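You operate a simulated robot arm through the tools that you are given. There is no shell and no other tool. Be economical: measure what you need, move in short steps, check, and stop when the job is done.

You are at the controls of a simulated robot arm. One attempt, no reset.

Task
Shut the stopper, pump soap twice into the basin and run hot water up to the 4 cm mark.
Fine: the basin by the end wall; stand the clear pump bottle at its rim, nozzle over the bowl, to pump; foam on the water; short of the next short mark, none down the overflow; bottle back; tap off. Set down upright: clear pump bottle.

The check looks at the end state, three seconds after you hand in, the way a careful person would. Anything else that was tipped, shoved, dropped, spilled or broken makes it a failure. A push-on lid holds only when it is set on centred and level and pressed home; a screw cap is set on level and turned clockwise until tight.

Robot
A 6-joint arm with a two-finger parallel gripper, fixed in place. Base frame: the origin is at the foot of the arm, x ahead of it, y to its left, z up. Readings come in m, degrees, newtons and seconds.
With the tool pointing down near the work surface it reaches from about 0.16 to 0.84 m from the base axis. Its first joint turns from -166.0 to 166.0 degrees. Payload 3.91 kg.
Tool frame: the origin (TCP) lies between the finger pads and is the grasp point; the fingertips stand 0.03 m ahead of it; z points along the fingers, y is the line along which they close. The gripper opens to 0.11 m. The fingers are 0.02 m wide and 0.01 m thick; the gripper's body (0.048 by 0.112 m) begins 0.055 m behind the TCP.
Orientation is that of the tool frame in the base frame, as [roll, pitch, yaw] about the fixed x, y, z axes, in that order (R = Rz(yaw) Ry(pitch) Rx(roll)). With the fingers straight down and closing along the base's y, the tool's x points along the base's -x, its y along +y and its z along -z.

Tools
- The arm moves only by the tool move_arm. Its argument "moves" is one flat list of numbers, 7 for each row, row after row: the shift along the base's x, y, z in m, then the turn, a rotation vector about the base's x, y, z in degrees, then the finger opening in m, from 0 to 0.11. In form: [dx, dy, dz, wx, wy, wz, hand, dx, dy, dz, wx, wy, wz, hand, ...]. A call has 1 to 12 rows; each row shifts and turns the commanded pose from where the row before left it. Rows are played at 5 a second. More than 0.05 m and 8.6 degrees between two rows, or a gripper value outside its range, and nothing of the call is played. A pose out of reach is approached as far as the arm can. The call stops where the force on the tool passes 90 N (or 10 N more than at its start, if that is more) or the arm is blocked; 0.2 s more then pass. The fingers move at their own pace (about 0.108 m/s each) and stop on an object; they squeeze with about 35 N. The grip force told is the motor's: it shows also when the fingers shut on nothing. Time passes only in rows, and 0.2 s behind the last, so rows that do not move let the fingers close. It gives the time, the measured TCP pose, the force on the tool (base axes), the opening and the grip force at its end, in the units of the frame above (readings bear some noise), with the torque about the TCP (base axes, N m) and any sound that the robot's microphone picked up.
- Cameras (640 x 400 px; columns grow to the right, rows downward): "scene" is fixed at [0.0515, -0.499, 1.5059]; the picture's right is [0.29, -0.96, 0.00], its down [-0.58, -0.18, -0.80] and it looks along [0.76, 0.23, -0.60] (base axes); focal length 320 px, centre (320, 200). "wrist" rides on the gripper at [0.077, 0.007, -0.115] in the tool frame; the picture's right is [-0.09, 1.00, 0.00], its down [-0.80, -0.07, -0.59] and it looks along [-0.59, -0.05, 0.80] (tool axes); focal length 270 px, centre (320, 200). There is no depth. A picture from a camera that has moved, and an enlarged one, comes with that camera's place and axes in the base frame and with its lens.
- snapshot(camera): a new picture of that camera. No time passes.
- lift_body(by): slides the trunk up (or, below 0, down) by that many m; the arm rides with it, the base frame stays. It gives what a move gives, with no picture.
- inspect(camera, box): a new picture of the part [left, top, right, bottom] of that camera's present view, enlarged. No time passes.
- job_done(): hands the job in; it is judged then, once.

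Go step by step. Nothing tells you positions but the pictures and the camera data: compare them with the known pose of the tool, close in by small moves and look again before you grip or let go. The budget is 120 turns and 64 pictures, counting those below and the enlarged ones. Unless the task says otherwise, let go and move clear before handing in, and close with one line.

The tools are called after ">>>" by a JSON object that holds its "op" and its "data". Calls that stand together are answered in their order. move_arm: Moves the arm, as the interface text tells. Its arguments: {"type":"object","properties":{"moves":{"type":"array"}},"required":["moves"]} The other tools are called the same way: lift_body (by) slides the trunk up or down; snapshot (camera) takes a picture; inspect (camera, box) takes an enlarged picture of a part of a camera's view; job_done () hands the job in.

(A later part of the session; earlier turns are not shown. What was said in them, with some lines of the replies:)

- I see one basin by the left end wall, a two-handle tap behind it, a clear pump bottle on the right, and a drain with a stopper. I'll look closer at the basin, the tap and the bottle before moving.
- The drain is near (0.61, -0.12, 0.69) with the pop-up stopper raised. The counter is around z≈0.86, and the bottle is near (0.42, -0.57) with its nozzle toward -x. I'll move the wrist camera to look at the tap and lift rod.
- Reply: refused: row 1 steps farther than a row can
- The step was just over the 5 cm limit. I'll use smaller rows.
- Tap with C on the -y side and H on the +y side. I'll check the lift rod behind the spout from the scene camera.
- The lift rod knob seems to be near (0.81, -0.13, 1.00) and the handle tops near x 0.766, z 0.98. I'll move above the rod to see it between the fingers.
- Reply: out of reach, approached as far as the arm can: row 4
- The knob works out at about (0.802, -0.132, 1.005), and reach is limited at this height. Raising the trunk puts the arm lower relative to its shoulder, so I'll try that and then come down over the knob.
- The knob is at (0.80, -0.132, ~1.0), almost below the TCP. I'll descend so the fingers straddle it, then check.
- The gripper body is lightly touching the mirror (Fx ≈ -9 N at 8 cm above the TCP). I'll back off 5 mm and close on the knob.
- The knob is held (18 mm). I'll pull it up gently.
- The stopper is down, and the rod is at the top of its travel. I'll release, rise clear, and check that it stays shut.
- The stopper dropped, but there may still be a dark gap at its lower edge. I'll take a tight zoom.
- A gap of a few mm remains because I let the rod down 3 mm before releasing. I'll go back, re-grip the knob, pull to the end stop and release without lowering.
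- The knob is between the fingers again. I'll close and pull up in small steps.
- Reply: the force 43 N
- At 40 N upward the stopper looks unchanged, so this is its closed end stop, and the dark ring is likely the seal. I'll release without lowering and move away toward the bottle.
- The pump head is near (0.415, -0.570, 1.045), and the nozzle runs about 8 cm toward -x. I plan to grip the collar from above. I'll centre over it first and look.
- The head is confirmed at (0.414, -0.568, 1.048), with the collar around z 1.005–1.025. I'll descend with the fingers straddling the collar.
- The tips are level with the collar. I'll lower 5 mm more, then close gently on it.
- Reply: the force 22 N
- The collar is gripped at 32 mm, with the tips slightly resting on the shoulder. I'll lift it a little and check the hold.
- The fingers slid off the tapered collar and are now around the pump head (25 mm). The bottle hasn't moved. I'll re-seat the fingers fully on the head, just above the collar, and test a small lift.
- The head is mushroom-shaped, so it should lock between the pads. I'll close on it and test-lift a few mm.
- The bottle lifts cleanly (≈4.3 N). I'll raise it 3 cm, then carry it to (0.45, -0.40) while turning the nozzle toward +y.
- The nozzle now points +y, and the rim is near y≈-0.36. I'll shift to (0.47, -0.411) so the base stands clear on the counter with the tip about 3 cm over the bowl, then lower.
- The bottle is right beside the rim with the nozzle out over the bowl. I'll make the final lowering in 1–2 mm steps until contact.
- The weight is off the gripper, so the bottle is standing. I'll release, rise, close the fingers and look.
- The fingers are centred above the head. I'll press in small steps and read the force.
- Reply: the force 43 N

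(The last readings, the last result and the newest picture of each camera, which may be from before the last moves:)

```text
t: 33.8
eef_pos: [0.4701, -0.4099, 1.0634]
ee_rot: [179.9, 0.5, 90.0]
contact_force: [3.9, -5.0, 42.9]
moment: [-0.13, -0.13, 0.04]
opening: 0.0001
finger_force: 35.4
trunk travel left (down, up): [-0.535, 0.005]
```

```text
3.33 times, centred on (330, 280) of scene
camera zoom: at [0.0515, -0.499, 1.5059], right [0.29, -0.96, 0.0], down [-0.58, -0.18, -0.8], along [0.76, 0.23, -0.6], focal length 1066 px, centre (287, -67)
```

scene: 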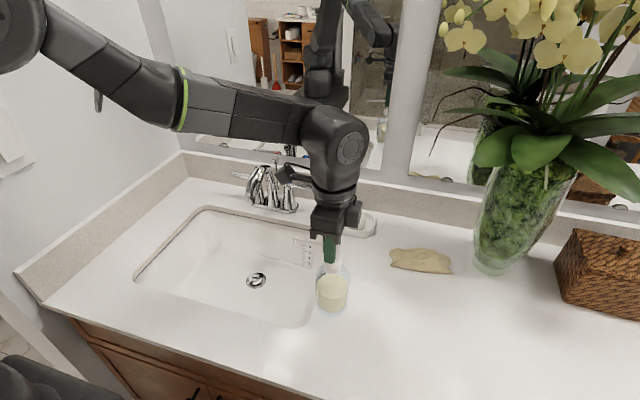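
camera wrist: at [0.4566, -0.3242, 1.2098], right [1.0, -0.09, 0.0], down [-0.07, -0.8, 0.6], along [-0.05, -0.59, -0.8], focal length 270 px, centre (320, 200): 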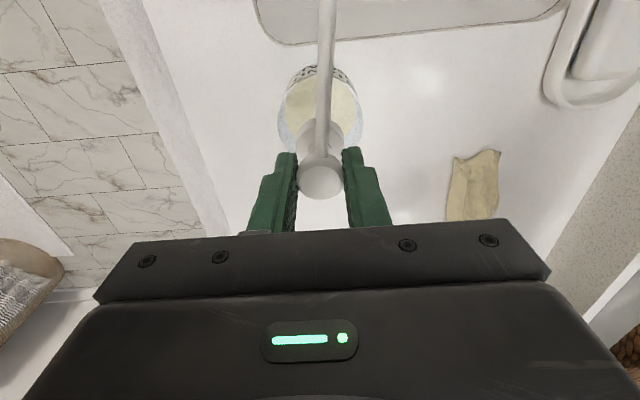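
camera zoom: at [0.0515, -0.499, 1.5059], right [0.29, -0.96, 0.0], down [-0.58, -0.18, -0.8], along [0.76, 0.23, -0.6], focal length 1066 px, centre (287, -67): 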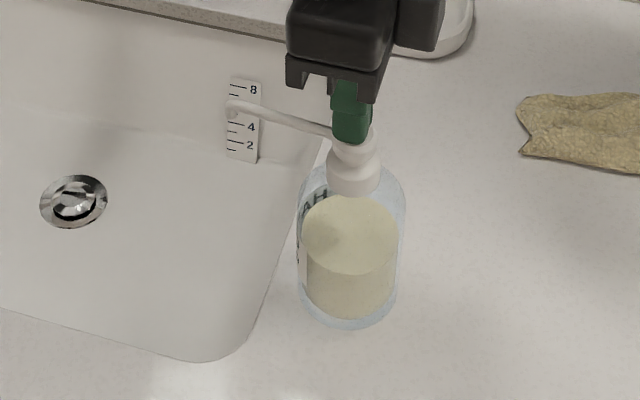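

It's fully pressed at the stop. I'll let the head spring back, then look for soap in the bowl.

>>> {"op": "move_arm", "data": {"moves": [0, 0, 0.015, 0, 0, 0, 0, 0, 0, 0.02, 0, 0, 0, 0, 0, 0, 0, 0, 0, 0, 0, 0, 0, 0, 0, 0, 0, 0]}}

>>> {"op": "inspect", "data": {"camera": "scene", "box": [280, 220, 380, 340]}}

```text
t: 34.8
eef_pos: [0.4701, -0.4108, 1.0961]
ee_rot: [-179.8, 0.1, 90.0]
contact_force: [0.2, -0.1, 0.6]
moment: [-0.01, 0.02, 0.03]
opening: 0.0
finger_force: 34.8
trunk travel left (down, up): [-0.535, 0.005]
```

```text
3.33 times, centred on (330, 280) of scene
camera zoom: at [0.0515, -0.499, 1.5059], right [0.29, -0.96, 0.0], down [-0.58, -0.18, -0.8], along [0.76, 0.23, -0.6], focal length 1066 px, centre (287, -67)
```

zoom: 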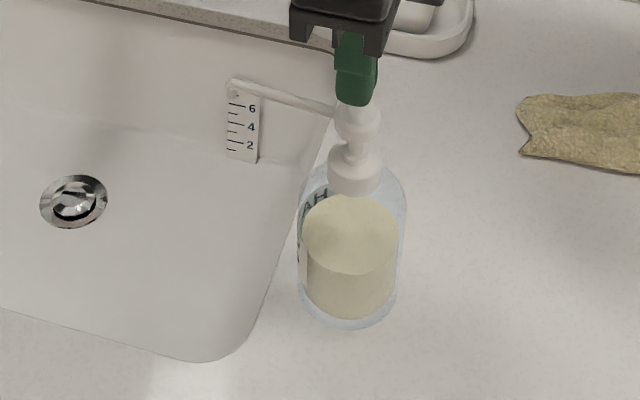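

The head sprang back, and the landing spot is hidden behind the near wall of the bowl. Second press to the same depth, then release and rise.

>>> {"op": "move_arm", "data": {"moves": [0, 0, -0.02, 0, 0, 0, 0, 0, 0, -0.007, 0, 0, 0, 0, 0, 0, -0.004, 0, 0, 0, 0, 0, 0, -0.004, 0, 0, 0, 0, 0, 0, 0, 0, 0, 0, 0]}}

>>> {"op": "move_arm", "data": {"moves": [0, 0, 0.015, 0, 0, 0, 0, 0, 0, 0.02, 0, 0, 0, 0, 0, 0, 0.03, 0, 0, 0, 0, 0, 0, 0.0, 0, 0, 0, 0]}}

>>> {"op": "snapshot", "data": {"camera": "wrist"}}

```text
t: 36.0
eef_pos: [0.47, -0.41, 1.0634]
ee_rot: [179.7, 0.5, 90.1]
contact_force: [4.2, -4.7, 43.3]
moment: [-0.11, -0.14, 0.04]
opening: 0.0002
finger_force: 34.5
trunk travel left (down, up): [-0.535, 0.005]
```

```text
t: 37.0
eef_pos: [0.4708, -0.4122, 1.1249]
ee_rot: [-180.0, 0.1, 90.0]
contact_force: [0.1, -0.3, -0.3]
moment: [0.01, 0.0, 0.0]
opening: 0.0001
finger_force: 34.8
trunk travel left (down, up): [-0.535, 0.005]
```

```text
21 pictures are left
camera wrist: at [0.478, -0.3355, 1.2389], right [1.0, -0.09, 0.0], down [-0.07, -0.8, 0.6], along [-0.05, -0.59, -0.8], focal length 270 px, centre (320, 200)
```

wrist: 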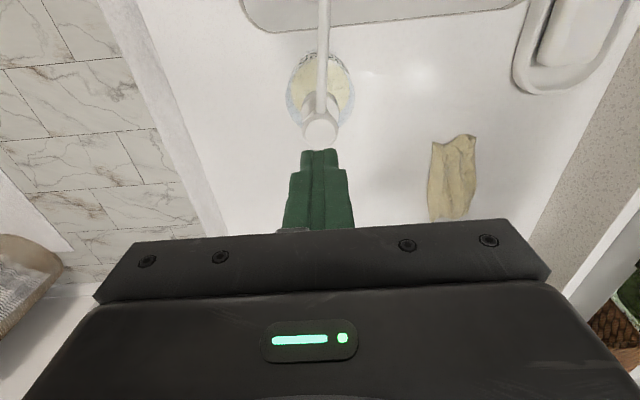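

Two full strokes are done and the bottle is undisturbed. I'll re-grip the head, lift, and carry it back with the reverse rotation.

>>> {"op": "move_arm", "data": {"moves": [0, 0, 0, 0, 0, 0, 0.05, 0, 0, 0, 0, 0, 0, 0.05, 0, 0, -0.03, 0, 0, 0, 0.05, 0, 0, -0.025, 0, 0, 0, 0.05, 0, 0, -0.01, 0, 0, 0, 0.05, 0, 0, 0, 0, 0, 0, 0.02, 0, 0, 0, 0, 0, 0, 0.01, 0, 0, 0, 0, 0, 0, 0.01, 0, 0, 0.006, 0, 0, 0, 0.01, 0, 0, 0.006, 0, 0, 0, 0.01]}}

```text
t: 39.2
eef_pos: [0.47, -0.4111, 1.0707]
ee_rot: [180.0, 0.2, 90.0]
contact_force: [0.5, -0.6, -3.3]
moment: [-0.01, 0.03, 0.0]
opening: 0.025
finger_force: 35.0
trunk travel left (down, up): [-0.535, 0.005]
```

It's held (3.3 N). I'll lift and carry it back to (0.415, -0.568), turning +90°.

>>> {"op": "move_arm", "data": {"moves": [0, 0, 0.024, 0, 0, 0, 0.01, -0.005, -0.0143, 0, 0, 0, 8.2, 0.01, -0.005, -0.0143, 0, 0, 0, 8.2, 0.01, -0.005, -0.0143, 0, 0, 0, 8.2, 0.01, -0.005, -0.0143, 0, 0, 0, 8.2, 0.01, -0.005, -0.0143, 0, 0, 0, 8.2, 0.01, -0.005, -0.0143, 0, 0, 0, 8.2, 0.01, -0.005, -0.0143, 0, 0, 0, 8.2, 0.01, -0.005, -0.0143, 0, 0, 0, 8.2, 0.01, -0.005, -0.0143, 0, 0, 0, 8.2, 0.01, -0.005, -0.0143, 0, 0, 0, 8.2, 0.01, -0.005, -0.0143, 0, 0, 0, 8, 0.01]}}

>>> {"op": "move_arm", "data": {"moves": [0, 0, -0.01, 0, 0, 0, 0.01, 0, 0, -0.01, 0, 0, 0, 0.01, 0, 0, -0.008, 0, 0, 0, 0.01, 0, 0, -0.004, 0, 0, 0, 0.01, 0, 0, 0, 0, 0, 0, 0.01]}}

>>> {"op": "snapshot", "data": {"camera": "scene"}}

```text
t: 41.8
eef_pos: [0.4171, -0.5694, 1.0956]
ee_rot: [180.0, 0.2, -180.0]
contact_force: [0.7, 0.6, -3.5]
moment: [-0.01, 0.03, 0.01]
opening: 0.025
finger_force: 35.2
trunk travel left (down, up): [-0.535, 0.005]
```

```text
t: 43.0
eef_pos: [0.4156, -0.5676, 1.0633]
ee_rot: [-180.0, 0.1, 180.0]
contact_force: [-0.7, 0.0, -3.2]
moment: [-0.02, 0.02, 0.0]
opening: 0.0249
finger_force: 35.6
trunk travel left (down, up): [-0.535, 0.005]
```

```text
20 pictures are left
```

scene: 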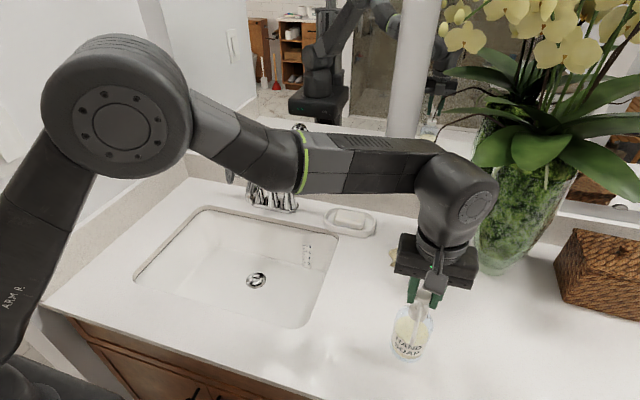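

>>> {"op": "move_arm", "data": {"moves": [0, 0, -0.002, 0, 0, 0, 0.01, 0, 0, -0.001, 0, 0, 0, 0.01, 0, 0, -0.001, 0, 0, 0, 0.01, 0, 0, 0, 0, 0, 0, 0.01]}}

```text
t: 44.0
eef_pos: [0.4161, -0.569, 1.0595]
ee_rot: [179.9, 0.2, -180.0]
contact_force: [-0.4, 0.1, -2.4]
moment: [-0.02, -0.04, 0.01]
opening: 0.0251
finger_force: 34.7
trunk travel left (down, up): [-0.535, 0.005]
```

>>> {"op": "move_arm", "data": {"moves": [0, 0, -0.001, 0, 0, 0, 0.01, 0, 0, -0.0005, 0, 0, 0, 0.01, 0, 0, 0, 0, 0, 0, 0.01]}}

```text
t: 44.8
eef_pos: [0.4148, -0.5687, 1.0585]
ee_rot: [-179.9, 0.2, 180.0]
contact_force: [0.8, 0.0, 1.4]
moment: [-0.03, -0.19, -0.01]
opening: 0.0249
finger_force: 35.0
trunk travel left (down, up): [-0.535, 0.005]
```

The bottle is standing. I'll release, rise, and move back over the basin to check for soap.

>>> {"op": "move_arm", "data": {"moves": [0, 0, 0, 0, 0, 0, 0.03, 0, 0, 0, 0, 0, 0, 0.05, 0, 0, 0.04, 0, 0, 0, 0.05, 0, 0, 0.04, 0, 0, 0, 0.05, 0, 0.04, 0.02, 0, 0, 0, 0.05, 0.01, 0.045, 0.0, 0, 0, 0, 0.05, 0.01, 0.045, 0, 0, 0, 0, 0.05, 0.01, 0.045, 0, 0, 0, 0, 0.03, 0.01, 0.045, 0, 0, 0, 0, 0.0, 0.01, 0.045, 0, 0, 0, 0, 0.0, 0.01, 0.045, 0, 0, 0, 0, 0.0]}}

>>> {"op": "snapshot", "data": {"camera": "wrist"}}

>>> {"op": "snapshot", "data": {"camera": "scene"}}

```text
t: 47.2
eef_pos: [0.4774, -0.2556, 1.1585]
ee_rot: [-179.9, 0.1, -179.9]
contact_force: [-0.3, 0.3, -0.3]
moment: [-0.04, 0.02, 0.0]
opening: 0.0001
finger_force: 34.8
trunk travel left (down, up): [-0.535, 0.005]
```

```text
19 pictures are left
camera wrist: at [0.4004, -0.25, 1.2723], right [0.09, 1.0, 0.0], down [0.8, -0.07, 0.6], along [0.59, -0.05, -0.8], focal length 270 px, centre (320, 200)
```

wrist: 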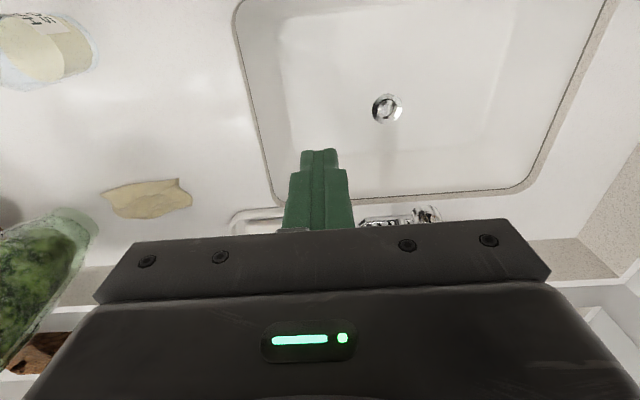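

```text
18 pictures are left
```

scene: 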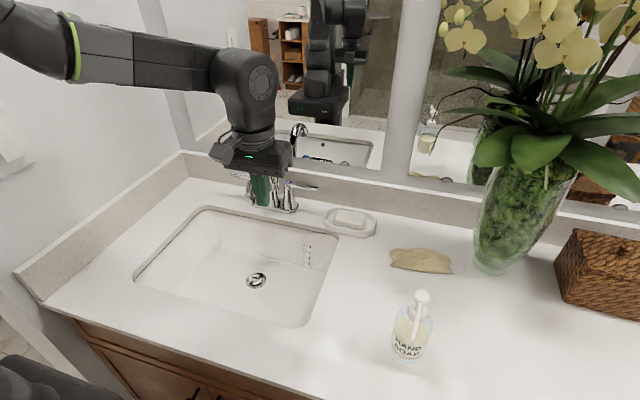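

The bottle is back upright in its place. I'll zoom on the basin floor for the soap.

>>> {"op": "inspect", "data": {"camera": "wrist", "box": [230, 0, 390, 120]}}

```text
3.33 times, centred on (310, 60) of wrist
camera zoom: at [0.4004, -0.25, 1.2723], right [0.09, 1.0, 0.0], down [0.8, -0.07, 0.6], along [0.59, -0.05, -0.8], focal length 901 px, centre (353, 667)
```

zoom: 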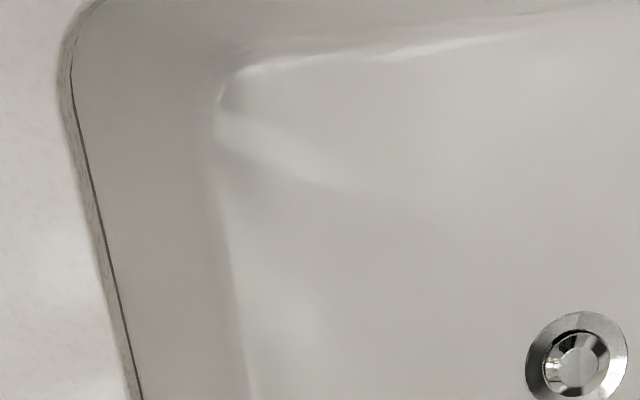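

No visible soap film; it should show as foam once water runs. Next is the hot tap: I'll move above its lever at about (0.763, -0.02), turning the gripper 90° so the fingers straddle it in x.

>>> {"op": "move_arm", "data": {"moves": [0.026, 0.0215, 0, 0, 0, -8.2, 0.03, 0.026, 0.0215, 0, 0, 0, -8.2, 0.06, 0.026, 0.0215, 0, 0, 0, -8.2, 0.06, 0.026, 0.0215, 0, 0, 0, -8.2, 0.06, 0.026, 0.0215, 0, 0, 0, -8.2, 0.06, 0.026, 0.0215, 0, 0, 0, -8.2, 0.06, 0.026, 0.0215, 0, 0, 0, -8.2, 0.06, 0.026, 0.0215, 0, 0, 0, -8.2, 0.06, 0.026, 0.0215, 0, 0, 0, -8.2, 0.06, 0.026, 0.0215, 0, 0, 0, -8.2, 0.06, 0.026, 0.0215, -0.03, 0, 0, -8, 0.06]}}

>>> {"op": "snapshot", "data": {"camera": "wrist"}}

>>> {"op": "inspect", "data": {"camera": "scene", "box": [200, 120, 328, 220]}}

```text
t: 49.6
eef_pos: [0.7621, -0.0215, 1.1275]
ee_rot: [-179.9, 0.2, 89.8]
contact_force: [0.0, -0.5, -0.3]
moment: [0.04, 0.01, 0.0]
opening: 0.0601
finger_force: 0.2
trunk travel left (down, up): [-0.535, 0.005]
```

```text
16 pictures are left
camera wrist: at [0.77, 0.0552, 1.2409], right [1.0, -0.09, 0.0], down [-0.07, -0.8, 0.6], along [-0.06, -0.59, -0.8], focal length 270 px, centre (320, 200)
```

wrist: 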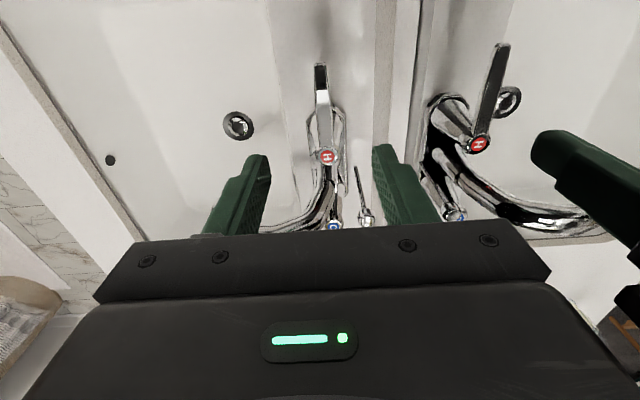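

```text
4.00 times, centred on (264, 170) of scene
camera zoom: at [0.0515, -0.499, 1.5059], right [0.29, -0.96, 0.0], down [-0.58, -0.18, -0.8], along [0.76, 0.23, -0.6], focal length 1279 px, centre (544, 320)
```

zoom: 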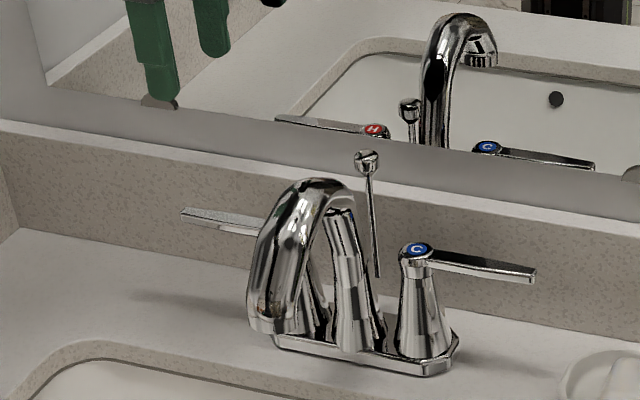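

The lever lies along x≈0.764 from y -0.079 to +0.007, z≈0.98. I'll lower to straddle it.

>>> {"op": "move_arm", "data": {"moves": [0.001, 0.005, -0.04, 0, 0, 0, 0.06, 0.001, 0, -0.04, 0, 0, 0, 0.06, 0, 0, -0.03, 0, 0, 0, 0.06, 0, 0, -0.02, 0, 0, 0, 0.06, 0, 0, 0, 0, 0, 0, 0.06]}}

>>> {"op": "snapshot", "data": {"camera": "wrist"}}

```text
t: 50.8
eef_pos: [0.764, -0.0151, 0.9985]
ee_rot: [180.0, 0.3, 90.0]
contact_force: [0.6, -0.3, -0.6]
moment: [0.0, 0.0, 0.0]
opening: 0.0597
finger_force: 0.0
trunk travel left (down, up): [-0.535, 0.005]
```

```text
14 pictures are left
camera wrist: at [0.7704, 0.0612, 1.1127], right [1.0, -0.09, 0.0], down [-0.07, -0.8, 0.6], along [-0.05, -0.59, -0.8], focal length 270 px, centre (320, 200)
```

wrist: 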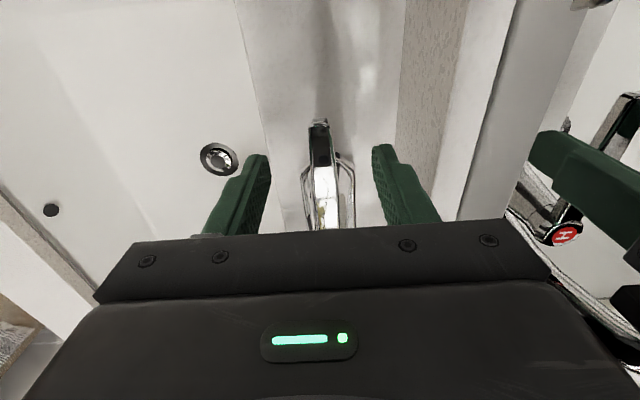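

The lever is between the fingers. I'll lower 5 mm and pull toward the front (-x) about 30°, watching the force and sound.

>>> {"op": "move_arm", "data": {"moves": [0, 0, -0.005, 0, 0, 0, 0.06, -0.015, 0, 0, 0, 0, 0, 0.06, -0.012, 0, 0, 0, 0, 0, 0.06, -0.01, -0.001, 0, 0, 0, 0, 0.06, -0.01, -0.002, 0, 0, 0, 0, 0.06, -0.01, -0.003, 0, 0, 0, 0, 0.06, 0, 0, 0, 0, 0, 0, 0.06]}}

>>> {"op": "inspect", "data": {"camera": "scene", "box": [200, 150, 360, 300]}}

```text
t: 52.4
eef_pos: [0.7071, -0.0227, 0.9928]
ee_rot: [-180.0, 0.3, 90.1]
contact_force: [0.3, -1.6, 0.0]
moment: [0.0, 0.05, -0.02]
opening: 0.0597
finger_force: 0.0
trunk travel left (down, up): [-0.535, 0.005]
```

```text
2.67 times, centred on (280, 225) of scene
camera zoom: at [0.0515, -0.499, 1.5059], right [0.29, -0.96, 0.0], down [-0.58, -0.18, -0.8], along [0.76, 0.23, -0.6], focal length 852 px, centre (427, 133)
```

zoom: 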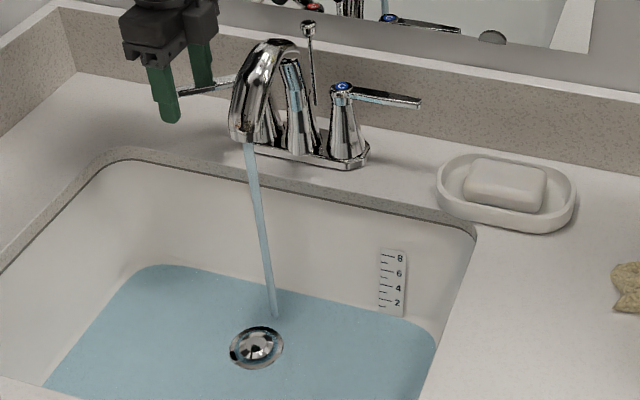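

Hot water is running and the stopper is holding. I'll let it run 2 s and check the rate.

>>> {"op": "move_arm", "data": {"moves": [0, 0, 0, 0, 0, 0, 0.06, 0, 0, 0, 0, 0, 0, 0.06, 0, 0, 0, 0, 0, 0, 0.06, 0, 0, 0, 0, 0, 0, 0.06, 0, 0, 0, 0, 0, 0, 0.06, 0, 0, 0, 0, 0, 0, 0.06, 0, 0, 0, 0, 0, 0, 0.06, 0, 0, 0, 0, 0, 0, 0.06, 0, 0, 0, 0, 0, 0, 0.06]}}

>>> {"op": "inspect", "data": {"camera": "scene", "box": [200, 200, 360, 320]}}

```text
t: 54.4
eef_pos: [0.7079, -0.0231, 0.9934]
ee_rot: [-180.0, 0.2, 90.0]
contact_force: [-0.5, 0.3, -0.2]
moment: [0.01, 0.03, -0.04]
opening: 0.06
finger_force: 0.0
trunk travel left (down, up): [-0.535, 0.005]
```

```text
3.33 times, centred on (280, 260) of scene
camera zoom: at [0.0515, -0.499, 1.5059], right [0.29, -0.96, 0.0], down [-0.58, -0.18, -0.8], along [0.76, 0.23, -0.6], focal length 1066 px, centre (453, 0)
```

zoom: 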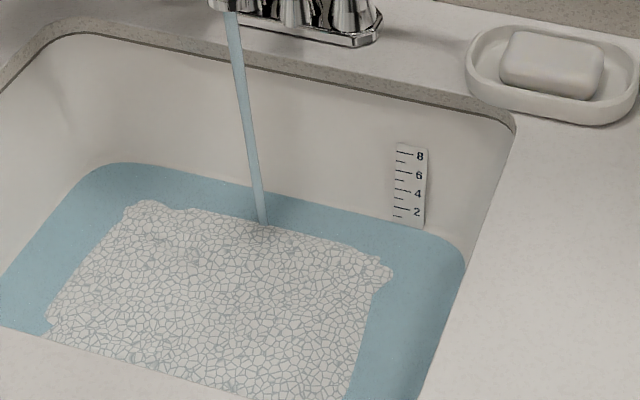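

There's foam now, and the level looks like about 1 cm. I'll run 2 s more and measure.

>>> {"op": "move_arm", "data": {"moves": [0, 0, 0, 0, 0, 0, 0.06, 0, 0, 0, 0, 0, 0, 0.06, 0, 0, 0, 0, 0, 0, 0.06, 0, 0, 0, 0, 0, 0, 0.06, 0, 0, 0, 0, 0, 0, 0.06, 0, 0, 0, 0, 0, 0, 0.06, 0, 0, 0, 0, 0, 0, 0.06, 0, 0, 0, 0, 0, 0, 0.06, 0, 0, 0, 0, 0, 0, 0.06]}}

>>> {"op": "inspect", "data": {"camera": "scene", "box": [290, 230, 330, 280]}}

```text
t: 56.4
eef_pos: [0.7082, -0.0232, 0.9932]
ee_rot: [-180.0, 0.2, 90.0]
contact_force: [-0.6, 0.5, -0.4]
moment: [-0.01, -0.01, 0.01]
opening: 0.0599
finger_force: 0.1
trunk travel left (down, up): [-0.535, 0.005]
```

```text
8.00 times, centred on (310, 255) of scene
camera zoom: at [0.0515, -0.499, 1.5059], right [0.29, -0.96, 0.0], down [-0.58, -0.18, -0.8], along [0.76, 0.23, -0.6], focal length 2557 px, centre (400, -240)
```

zoom: 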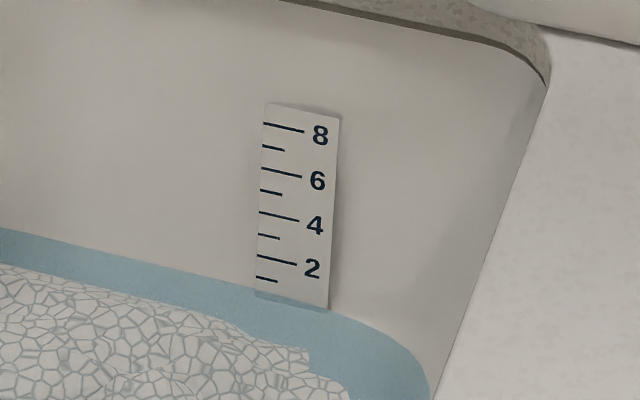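

The level is about 0.35 cm after ~4 s, roughly 0.08 cm/s. I'll wait 10.4 s and re-measure.

>>> {"op": "move_arm", "data": {"moves": [0, 0, 0, 0, 0, 0, 0.06, 0, 0, 0, 0, 0, 0, 0.06, 0, 0, 0, 0, 0, 0, 0.06, 0, 0, 0, 0, 0, 0, 0.06, 0, 0, 0, 0, 0, 0, 0.06, 0, 0, 0, 0, 0, 0, 0.06, 0, 0, 0, 0, 0, 0, 0.06, 0, 0, 0, 0, 0, 0, 0.06, 0, 0, 0, 0, 0, 0, 0.06, 0, 0, 0, 0, 0, 0, 0.06, 0, 0, 0, 0, 0, 0, 0.06, 0, 0, 0, 0, 0, 0, 0.06]}}

>>> {"op": "move_arm", "data": {"moves": [0, 0, 0, 0, 0, 0, 0.06, 0, 0, 0, 0, 0, 0, 0.06, 0, 0, 0, 0, 0, 0, 0.06, 0, 0, 0, 0, 0, 0, 0.06, 0, 0, 0, 0, 0, 0, 0.06, 0, 0, 0, 0, 0, 0, 0.06, 0, 0, 0, 0, 0, 0, 0.06, 0, 0, 0, 0, 0, 0, 0.06, 0, 0, 0, 0, 0, 0, 0.06, 0, 0, 0, 0, 0, 0, 0.06, 0, 0, 0, 0, 0, 0, 0.06, 0, 0, 0, 0, 0, 0, 0.06]}}

>>> {"op": "move_arm", "data": {"moves": [0, 0, 0, 0, 0, 0, 0.06, 0, 0, 0, 0, 0, 0, 0.06, 0, 0, 0, 0, 0, 0, 0.06, 0, 0, 0, 0, 0, 0, 0.06, 0, 0, 0, 0, 0, 0, 0.06, 0, 0, 0, 0, 0, 0, 0.06, 0, 0, 0, 0, 0, 0, 0.06, 0, 0, 0, 0, 0, 0, 0.06, 0, 0, 0, 0, 0, 0, 0.06, 0, 0, 0, 0, 0, 0, 0.06, 0, 0, 0, 0, 0, 0, 0.06, 0, 0, 0, 0, 0, 0, 0.06]}}

>>> {"op": "move_arm", "data": {"moves": [0, 0, 0, 0, 0, 0, 0.06, 0, 0, 0, 0, 0, 0, 0.06, 0, 0, 0, 0, 0, 0, 0.06, 0, 0, 0, 0, 0, 0, 0.06, 0, 0, 0, 0, 0, 0, 0.06, 0, 0, 0, 0, 0, 0, 0.06, 0, 0, 0, 0, 0, 0, 0.06, 0, 0, 0, 0, 0, 0, 0.06, 0, 0, 0, 0, 0, 0, 0.06, 0, 0, 0, 0, 0, 0, 0.06, 0, 0, 0, 0, 0, 0, 0.06, 0, 0, 0, 0, 0, 0, 0.06]}}

>>> {"op": "inspect", "data": {"camera": "scene", "box": [290, 230, 330, 280]}}

```text
t: 59.0
eef_pos: [0.7077, -0.0222, 0.9932]
ee_rot: [-179.9, 0.2, 90.0]
contact_force: [0.4, -0.4, -0.2]
moment: [-0.02, 0.04, 0.01]
opening: 0.0598
finger_force: 0.0
trunk travel left (down, up): [-0.535, 0.005]
```

```text
t: 61.6
eef_pos: [0.7076, -0.023, 0.9931]
ee_rot: [179.9, 0.2, 90.1]
contact_force: [0.6, 0.4, 0.0]
moment: [0.02, 0.0, 0.0]
opening: 0.0601
finger_force: 0.0
trunk travel left (down, up): [-0.535, 0.005]
```

```text
t: 64.2
eef_pos: [0.7076, -0.0229, 0.9915]
ee_rot: [-179.9, 0.2, 90.0]
contact_force: [-0.1, -0.3, 0.4]
moment: [-0.01, 0.05, -0.02]
opening: 0.0601
finger_force: 0.0
trunk travel left (down, up): [-0.535, 0.005]
```

```text
t: 66.8
eef_pos: [0.7075, -0.0225, 0.9924]
ee_rot: [-180.0, 0.2, 90.0]
contact_force: [-0.7, 0.2, 0.0]
moment: [-0.01, -0.01, 0.0]
opening: 0.0601
finger_force: 0.0
trunk travel left (down, up): [-0.535, 0.005]
```

```text
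8.00 times, centred on (310, 255) of scene
camera zoom: at [0.0515, -0.499, 1.5059], right [0.29, -0.96, 0.0], down [-0.58, -0.18, -0.8], along [0.76, 0.23, -0.6], focal length 2557 px, centre (400, -240)
```

zoom: 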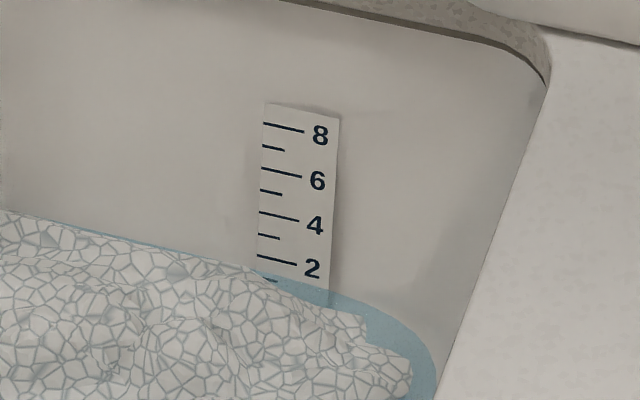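

The level is about 1.35 cm, so roughly 0.1 cm/s. I'll run another ~18 s (7 calls) and re-measure.

>>> {"op": "move_arm", "data": {"moves": [0, 0, 0, 0, 0, 0, 0.06, 0, 0, 0, 0, 0, 0, 0.06, 0, 0, 0, 0, 0, 0, 0.06, 0, 0, 0, 0, 0, 0, 0.06, 0, 0, 0, 0, 0, 0, 0.06, 0, 0, 0, 0, 0, 0, 0.06, 0, 0, 0, 0, 0, 0, 0.06, 0, 0, 0, 0, 0, 0, 0.06, 0, 0, 0, 0, 0, 0, 0.06, 0, 0, 0, 0, 0, 0, 0.06, 0, 0, 0, 0, 0, 0, 0.06, 0, 0, 0, 0, 0, 0, 0.06]}}

>>> {"op": "move_arm", "data": {"moves": [0, 0, 0, 0, 0, 0, 0.06, 0, 0, 0, 0, 0, 0, 0.06, 0, 0, 0, 0, 0, 0, 0.06, 0, 0, 0, 0, 0, 0, 0.06, 0, 0, 0, 0, 0, 0, 0.06, 0, 0, 0, 0, 0, 0, 0.06, 0, 0, 0, 0, 0, 0, 0.06, 0, 0, 0, 0, 0, 0, 0.06, 0, 0, 0, 0, 0, 0, 0.06, 0, 0, 0, 0, 0, 0, 0.06, 0, 0, 0, 0, 0, 0, 0.06, 0, 0, 0, 0, 0, 0, 0.06]}}

>>> {"op": "move_arm", "data": {"moves": [0, 0, 0, 0, 0, 0, 0.06, 0, 0, 0, 0, 0, 0, 0.06, 0, 0, 0, 0, 0, 0, 0.06, 0, 0, 0, 0, 0, 0, 0.06, 0, 0, 0, 0, 0, 0, 0.06, 0, 0, 0, 0, 0, 0, 0.06, 0, 0, 0, 0, 0, 0, 0.06, 0, 0, 0, 0, 0, 0, 0.06, 0, 0, 0, 0, 0, 0, 0.06, 0, 0, 0, 0, 0, 0, 0.06, 0, 0, 0, 0, 0, 0, 0.06, 0, 0, 0, 0, 0, 0, 0.06]}}

>>> {"op": "move_arm", "data": {"moves": [0, 0, 0, 0, 0, 0, 0.06, 0, 0, 0, 0, 0, 0, 0.06, 0, 0, 0, 0, 0, 0, 0.06, 0, 0, 0, 0, 0, 0, 0.06, 0, 0, 0, 0, 0, 0, 0.06, 0, 0, 0, 0, 0, 0, 0.06, 0, 0, 0, 0, 0, 0, 0.06, 0, 0, 0, 0, 0, 0, 0.06, 0, 0, 0, 0, 0, 0, 0.06, 0, 0, 0, 0, 0, 0, 0.06, 0, 0, 0, 0, 0, 0, 0.06, 0, 0, 0, 0, 0, 0, 0.06]}}

>>> {"op": "move_arm", "data": {"moves": [0, 0, 0, 0, 0, 0, 0.06, 0, 0, 0, 0, 0, 0, 0.06, 0, 0, 0, 0, 0, 0, 0.06, 0, 0, 0, 0, 0, 0, 0.06, 0, 0, 0, 0, 0, 0, 0.06, 0, 0, 0, 0, 0, 0, 0.06, 0, 0, 0, 0, 0, 0, 0.06, 0, 0, 0, 0, 0, 0, 0.06, 0, 0, 0, 0, 0, 0, 0.06, 0, 0, 0, 0, 0, 0, 0.06, 0, 0, 0, 0, 0, 0, 0.06, 0, 0, 0, 0, 0, 0, 0.06]}}

>>> {"op": "move_arm", "data": {"moves": [0, 0, 0, 0, 0, 0, 0.06, 0, 0, 0, 0, 0, 0, 0.06, 0, 0, 0, 0, 0, 0, 0.06, 0, 0, 0, 0, 0, 0, 0.06, 0, 0, 0, 0, 0, 0, 0.06, 0, 0, 0, 0, 0, 0, 0.06, 0, 0, 0, 0, 0, 0, 0.06, 0, 0, 0, 0, 0, 0, 0.06, 0, 0, 0, 0, 0, 0, 0.06, 0, 0, 0, 0, 0, 0, 0.06, 0, 0, 0, 0, 0, 0, 0.06, 0, 0, 0, 0, 0, 0, 0.06]}}

>>> {"op": "inspect", "data": {"camera": "scene", "box": [290, 230, 330, 280]}}

```text
t: 69.4
eef_pos: [0.7093, -0.0236, 0.9933]
ee_rot: [-179.9, 0.1, 90.0]
contact_force: [-0.2, 0.7, 1.0]
moment: [0.0, 0.0, 0.0]
opening: 0.0598
finger_force: 0.0
trunk travel left (down, up): [-0.535, 0.005]
```

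```text
t: 72.0
eef_pos: [0.7086, -0.0234, 0.9932]
ee_rot: [-179.9, 0.3, 90.0]
contact_force: [0.1, 0.3, -1.2]
moment: [0.01, 0.06, 0.0]
opening: 0.0599
finger_force: 0.2
trunk travel left (down, up): [-0.535, 0.005]
```

```text
t: 74.6
eef_pos: [0.7069, -0.0229, 0.9922]
ee_rot: [180.0, 0.2, 90.0]
contact_force: [0.2, -0.1, 0.0]
moment: [0.03, 0.01, 0.01]
opening: 0.0599
finger_force: 0.0
trunk travel left (down, up): [-0.535, 0.005]
```

```text
t: 77.2
eef_pos: [0.7073, -0.024, 0.9932]
ee_rot: [-180.0, 0.2, 90.0]
contact_force: [-0.1, 0.7, 0.1]
moment: [-0.01, 0.02, 0.0]
opening: 0.0602
finger_force: 0.0
trunk travel left (down, up): [-0.535, 0.005]
```

```text
t: 79.8
eef_pos: [0.7073, -0.0243, 0.9941]
ee_rot: [180.0, 0.1, 89.9]
contact_force: [-0.4, 0.1, -0.8]
moment: [-0.01, 0.03, 0.02]
opening: 0.0598
finger_force: 0.2
trunk travel left (down, up): [-0.535, 0.005]
```

```text
t: 82.4
eef_pos: [0.7077, -0.0233, 0.9937]
ee_rot: [180.0, 0.2, 90.0]
contact_force: [-1.0, -1.0, 0.0]
moment: [-0.01, -0.01, -0.02]
opening: 0.0599
finger_force: 0.0
trunk travel left (down, up): [-0.535, 0.005]
```

```text
8.00 times, centred on (310, 255) of scene
camera zoom: at [0.0515, -0.499, 1.5059], right [0.29, -0.96, 0.0], down [-0.58, -0.18, -0.8], along [0.76, 0.23, -0.6], focal length 2557 px, centre (400, -240)
```

zoom: 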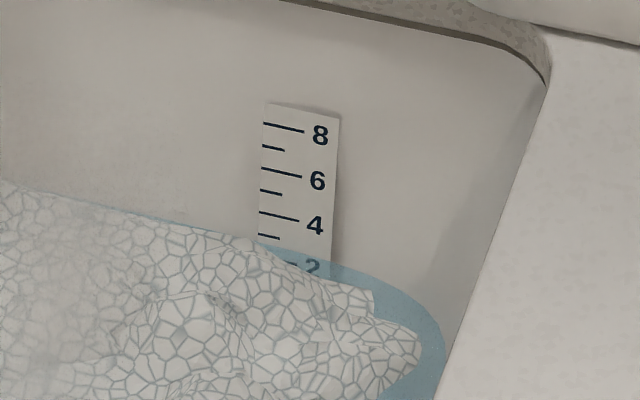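

The level is about 2.6 cm, so roughly 0.08 cm/s. I'll run 15.6 s more and look again.

>>> {"op": "move_arm", "data": {"moves": [0, 0, 0, 0, 0, 0, 0.06, 0, 0, 0, 0, 0, 0, 0.06, 0, 0, 0, 0, 0, 0, 0.06, 0, 0, 0, 0, 0, 0, 0.06, 0, 0, 0, 0, 0, 0, 0.06, 0, 0, 0, 0, 0, 0, 0.06, 0, 0, 0, 0, 0, 0, 0.06, 0, 0, 0, 0, 0, 0, 0.06, 0, 0, 0, 0, 0, 0, 0.06, 0, 0, 0, 0, 0, 0, 0.06, 0, 0, 0, 0, 0, 0, 0.06, 0, 0, 0, 0, 0, 0, 0.06]}}

>>> {"op": "move_arm", "data": {"moves": [0, 0, 0, 0, 0, 0, 0.06, 0, 0, 0, 0, 0, 0, 0.06, 0, 0, 0, 0, 0, 0, 0.06, 0, 0, 0, 0, 0, 0, 0.06, 0, 0, 0, 0, 0, 0, 0.06, 0, 0, 0, 0, 0, 0, 0.06, 0, 0, 0, 0, 0, 0, 0.06, 0, 0, 0, 0, 0, 0, 0.06, 0, 0, 0, 0, 0, 0, 0.06, 0, 0, 0, 0, 0, 0, 0.06, 0, 0, 0, 0, 0, 0, 0.06, 0, 0, 0, 0, 0, 0, 0.06]}}

>>> {"op": "move_arm", "data": {"moves": [0, 0, 0, 0, 0, 0, 0.06, 0, 0, 0, 0, 0, 0, 0.06, 0, 0, 0, 0, 0, 0, 0.06, 0, 0, 0, 0, 0, 0, 0.06, 0, 0, 0, 0, 0, 0, 0.06, 0, 0, 0, 0, 0, 0, 0.06, 0, 0, 0, 0, 0, 0, 0.06, 0, 0, 0, 0, 0, 0, 0.06, 0, 0, 0, 0, 0, 0, 0.06, 0, 0, 0, 0, 0, 0, 0.06, 0, 0, 0, 0, 0, 0, 0.06, 0, 0, 0, 0, 0, 0, 0.06]}}

>>> {"op": "move_arm", "data": {"moves": [0, 0, 0, 0, 0, 0, 0.06, 0, 0, 0, 0, 0, 0, 0.06, 0, 0, 0, 0, 0, 0, 0.06, 0, 0, 0, 0, 0, 0, 0.06, 0, 0, 0, 0, 0, 0, 0.06, 0, 0, 0, 0, 0, 0, 0.06, 0, 0, 0, 0, 0, 0, 0.06, 0, 0, 0, 0, 0, 0, 0.06, 0, 0, 0, 0, 0, 0, 0.06, 0, 0, 0, 0, 0, 0, 0.06, 0, 0, 0, 0, 0, 0, 0.06, 0, 0, 0, 0, 0, 0, 0.06]}}

>>> {"op": "move_arm", "data": {"moves": [0, 0, 0, 0, 0, 0, 0.06, 0, 0, 0, 0, 0, 0, 0.06, 0, 0, 0, 0, 0, 0, 0.06, 0, 0, 0, 0, 0, 0, 0.06, 0, 0, 0, 0, 0, 0, 0.06, 0, 0, 0, 0, 0, 0, 0.06, 0, 0, 0, 0, 0, 0, 0.06, 0, 0, 0, 0, 0, 0, 0.06, 0, 0, 0, 0, 0, 0, 0.06, 0, 0, 0, 0, 0, 0, 0.06, 0, 0, 0, 0, 0, 0, 0.06, 0, 0, 0, 0, 0, 0, 0.06]}}

>>> {"op": "move_arm", "data": {"moves": [0, 0, 0, 0, 0, 0, 0.06, 0, 0, 0, 0, 0, 0, 0.06, 0, 0, 0, 0, 0, 0, 0.06, 0, 0, 0, 0, 0, 0, 0.06, 0, 0, 0, 0, 0, 0, 0.06, 0, 0, 0, 0, 0, 0, 0.06, 0, 0, 0, 0, 0, 0, 0.06, 0, 0, 0, 0, 0, 0, 0.06, 0, 0, 0, 0, 0, 0, 0.06, 0, 0, 0, 0, 0, 0, 0.06, 0, 0, 0, 0, 0, 0, 0.06, 0, 0, 0, 0, 0, 0, 0.06]}}

>>> {"op": "inspect", "data": {"camera": "scene", "box": [290, 230, 330, 280]}}

```text
t: 85.0
eef_pos: [0.707, -0.0224, 0.993]
ee_rot: [-180.0, 0.2, 90.0]
contact_force: [-0.8, -0.2, -0.3]
moment: [0.03, 0.0, -0.04]
opening: 0.0599
finger_force: 0.0
trunk travel left (down, up): [-0.535, 0.005]
```

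```text
t: 87.6
eef_pos: [0.7086, -0.0236, 0.9924]
ee_rot: [-179.9, 0.3, 90.0]
contact_force: [-0.5, 0.5, -0.8]
moment: [0.02, 0.01, -0.03]
opening: 0.0599
finger_force: 0.0
trunk travel left (down, up): [-0.535, 0.005]
```

```text
t: 90.2
eef_pos: [0.708, -0.023, 0.9944]
ee_rot: [-179.9, 0.2, 90.1]
contact_force: [-0.5, -0.2, 0.5]
moment: [-0.04, 0.05, 0.03]
opening: 0.0598
finger_force: 0.1
trunk travel left (down, up): [-0.535, 0.005]
```

```text
t: 92.8
eef_pos: [0.7072, -0.0225, 0.9931]
ee_rot: [179.9, 0.2, 90.0]
contact_force: [-0.9, -0.6, 0.1]
moment: [0.02, 0.02, 0.0]
opening: 0.0601
finger_force: 0.0
trunk travel left (down, up): [-0.535, 0.005]
```

```text
t: 95.4
eef_pos: [0.7085, -0.0235, 0.9942]
ee_rot: [180.0, 0.2, 90.1]
contact_force: [-0.5, 0.3, 0.2]
moment: [0.01, 0.0, -0.02]
opening: 0.0602
finger_force: 0.1
trunk travel left (down, up): [-0.535, 0.005]
```

```text
t: 98.0
eef_pos: [0.7081, -0.022, 0.9929]
ee_rot: [-179.9, 0.2, 90.0]
contact_force: [0.5, -0.1, 0.2]
moment: [-0.02, 0.0, 0.0]
opening: 0.0602
finger_force: 0.1
trunk travel left (down, up): [-0.535, 0.005]
```

```text
8.00 times, centred on (310, 255) of scene
camera zoom: at [0.0515, -0.499, 1.5059], right [0.29, -0.96, 0.0], down [-0.58, -0.18, -0.8], along [0.76, 0.23, -0.6], focal length 2557 px, centre (400, -240)
```

zoom: 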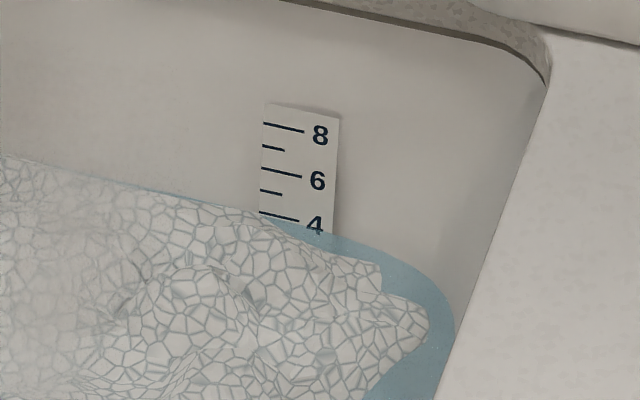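

The level is about 3.7 cm. I'll run 5.2 s more and re-check before shutting off.

>>> {"op": "move_arm", "data": {"moves": [0, 0, 0, 0, 0, 0, 0.06, 0, 0, 0, 0, 0, 0, 0.06, 0, 0, 0, 0, 0, 0, 0.06, 0, 0, 0, 0, 0, 0, 0.06, 0, 0, 0, 0, 0, 0, 0.06, 0, 0, 0, 0, 0, 0, 0.06, 0, 0, 0, 0, 0, 0, 0.06, 0, 0, 0, 0, 0, 0, 0.06, 0, 0, 0, 0, 0, 0, 0.06, 0, 0, 0, 0, 0, 0, 0.06, 0, 0, 0, 0, 0, 0, 0.06, 0, 0, 0, 0, 0, 0, 0.06]}}

>>> {"op": "move_arm", "data": {"moves": [0, 0, 0, 0, 0, 0, 0.06, 0, 0, 0, 0, 0, 0, 0.06, 0, 0, 0, 0, 0, 0, 0.06, 0, 0, 0, 0, 0, 0, 0.06, 0, 0, 0, 0, 0, 0, 0.06, 0, 0, 0, 0, 0, 0, 0.06, 0, 0, 0, 0, 0, 0, 0.06, 0, 0, 0, 0, 0, 0, 0.06, 0, 0, 0, 0, 0, 0, 0.06, 0, 0, 0, 0, 0, 0, 0.06, 0, 0, 0, 0, 0, 0, 0.06, 0, 0, 0, 0, 0, 0, 0.06]}}

>>> {"op": "inspect", "data": {"camera": "scene", "box": [300, 240, 320, 265]}}

```text
t: 100.6
eef_pos: [0.7089, -0.0229, 0.9935]
ee_rot: [180.0, 0.2, 89.9]
contact_force: [0.2, 0.4, 0.6]
moment: [-0.01, 0.0, 0.01]
opening: 0.0598
finger_force: 0.0
trunk travel left (down, up): [-0.535, 0.005]
```

```text
t: 103.2
eef_pos: [0.7071, -0.0228, 0.9931]
ee_rot: [179.9, 0.2, 90.0]
contact_force: [-0.7, -0.6, 0.0]
moment: [0.0, 0.0, -0.01]
opening: 0.06
finger_force: 0.0
trunk travel left (down, up): [-0.535, 0.005]
```

```text
16.00 times, centred on (310, 252) of scene
camera zoom: at [0.0515, -0.499, 1.5059], right [0.29, -0.96, 0.0], down [-0.58, -0.18, -0.8], along [0.76, 0.23, -0.6], focal length 5115 px, centre (480, -640)
```

zoom: 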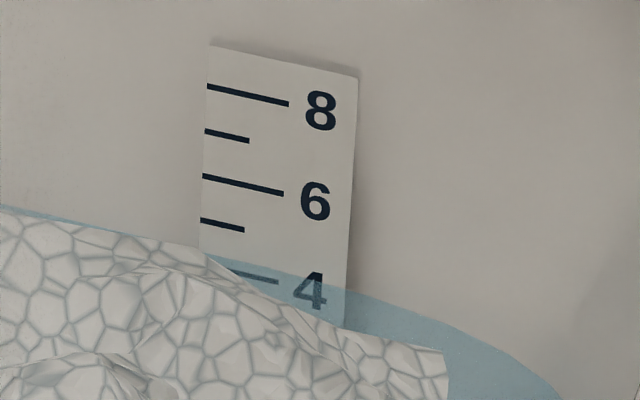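

The waterline is just above the 4 mark, about 4.2 cm. I'll close the tap now by moving back to x=0.764 while narrowing the fingers, so the lever is squeezed back to its closed line.

>>> {"op": "move_arm", "data": {"moves": [0.02, 0, 0, 0, 0, 0, 0.05, 0.018, 0.003, 0, 0, 0, 0, 0.045, 0.018, 0.004, 0, 0, 0, 0, 0.035, 0, 0, 0, 0, 0, 0, 0.02, 0, 0, 0, 0, 0, 0, 0, 0, 0, 0, 0, 0, 0, 0]}}

>>> {"op": "inspect", "data": {"camera": "scene", "box": [200, 150, 360, 300]}}

```text
t: 104.6
eef_pos: [0.7639, -0.0158, 0.9927]
ee_rot: [-180.0, 0.2, 90.0]
contact_force: [0.0, 0.7, -1.0]
moment: [0.48, 0.0, 0.04]
opening: 0.0164
finger_force: 44.9
trunk travel left (down, up): [-0.535, 0.005]
```

```text
2.67 times, centred on (280, 225) of scene
camera zoom: at [0.0515, -0.499, 1.5059], right [0.29, -0.96, 0.0], down [-0.58, -0.18, -0.8], along [0.76, 0.23, -0.6], focal length 852 px, centre (427, 133)
```

zoom: 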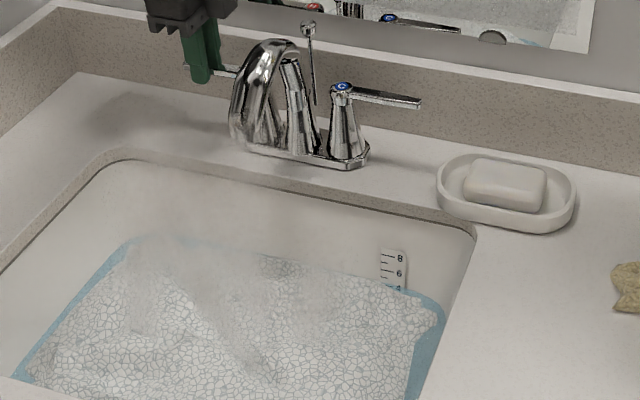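

The stream has stopped. I'll nudge 2 mm to be sure it's at the stop, release, rise and back clear.

>>> {"op": "move_arm", "data": {"moves": [0.002, 0, 0, 0, 0, 0, 0, 0, 0, 0, 0, 0, 0, 0, -0.002, 0, 0, 0, 0, 0, 0.04, 0, 0, 0, 0, 0, 0, 0.05, 0, 0, 0.04, 0, 0, 0, 0.05, 0, 0, 0.04, 0, 0, 0, 0.05, 0, 0, 0.04, 0, 0, 0, 0.05, -0.05, 0, 0, 0, 0, 0, 0.05, -0.05, 0, 0, 0, 0, 0, 0.05, -0.05, 0, 0.0, 0, 0, 0, 0.05, -0.05, 0, 0.0, 0, 0, 0, 0.05, -0.05, 0, 0, 0, 0, 0, 0.05]}}

>>> {"op": "snapshot", "data": {"camera": "scene"}}

>>> {"op": "inspect", "data": {"camera": "scene", "box": [300, 240, 320, 265]}}

>>> {"op": "inspect", "data": {"camera": "scene", "box": [200, 130, 360, 250]}}

```text
t: 107.2
eef_pos: [0.5089, -0.0161, 1.1149]
ee_rot: [180.0, 0.2, 90.0]
contact_force: [0.1, -0.1, 0.3]
moment: [0.0, 0.01, 0.0]
opening: 0.0498
finger_force: 0.1
trunk travel left (down, up): [-0.535, 0.005]
```

```text
5 pictures are left
```

scene: 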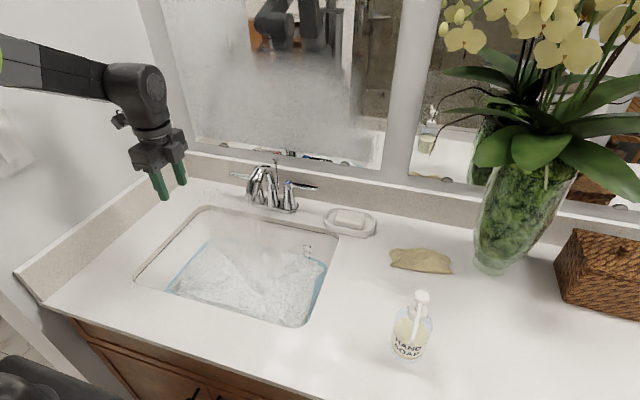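

```text
16.00 times, centred on (310, 252) of scene
camera zoom: at [0.0515, -0.499, 1.5059], right [0.29, -0.96, 0.0], down [-0.58, -0.18, -0.8], along [0.76, 0.23, -0.6], focal length 5115 px, centre (480, -640)
```

zoom: 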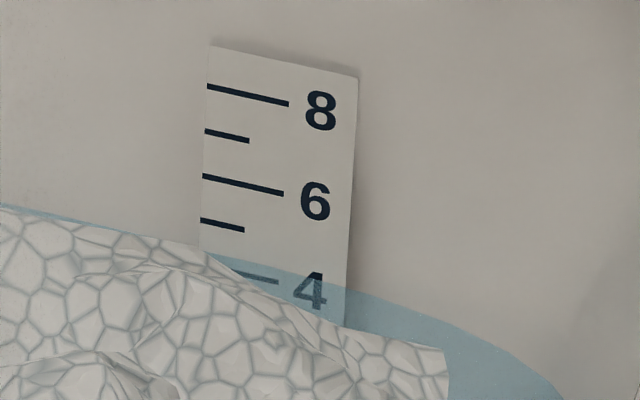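

```text
3.33 times, centred on (280, 190) of scene
camera zoom: at [0.0515, -0.499, 1.5059], right [0.29, -0.96, 0.0], down [-0.58, -0.18, -0.8], along [0.76, 0.23, -0.6], focal length 1066 px, centre (453, 233)
```

zoom: 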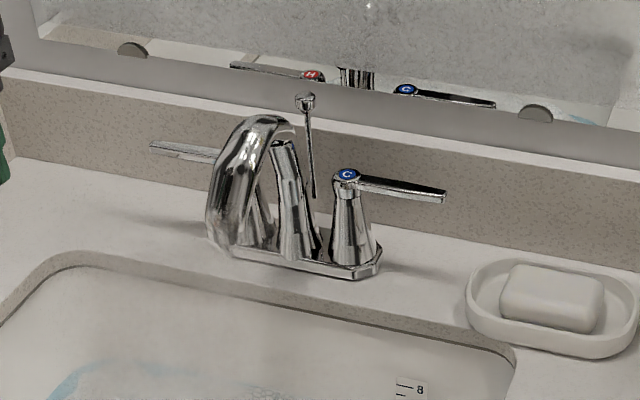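

The tap is off with its lever back at its starting position. The water is steady just above the 4 mark with foam on it, the stopper is shut, and the bottle is upright in its place. The arm is clear, so I'm handing in.

>>> {"op": "job_done", "data": {}}

```text
The job is handed in.
```

The basin is stopped, soaped with two pumps and filled with hot water to about 4.2 cm with foam on top; the tap is off and the clear pump bottle is back upright in its place.
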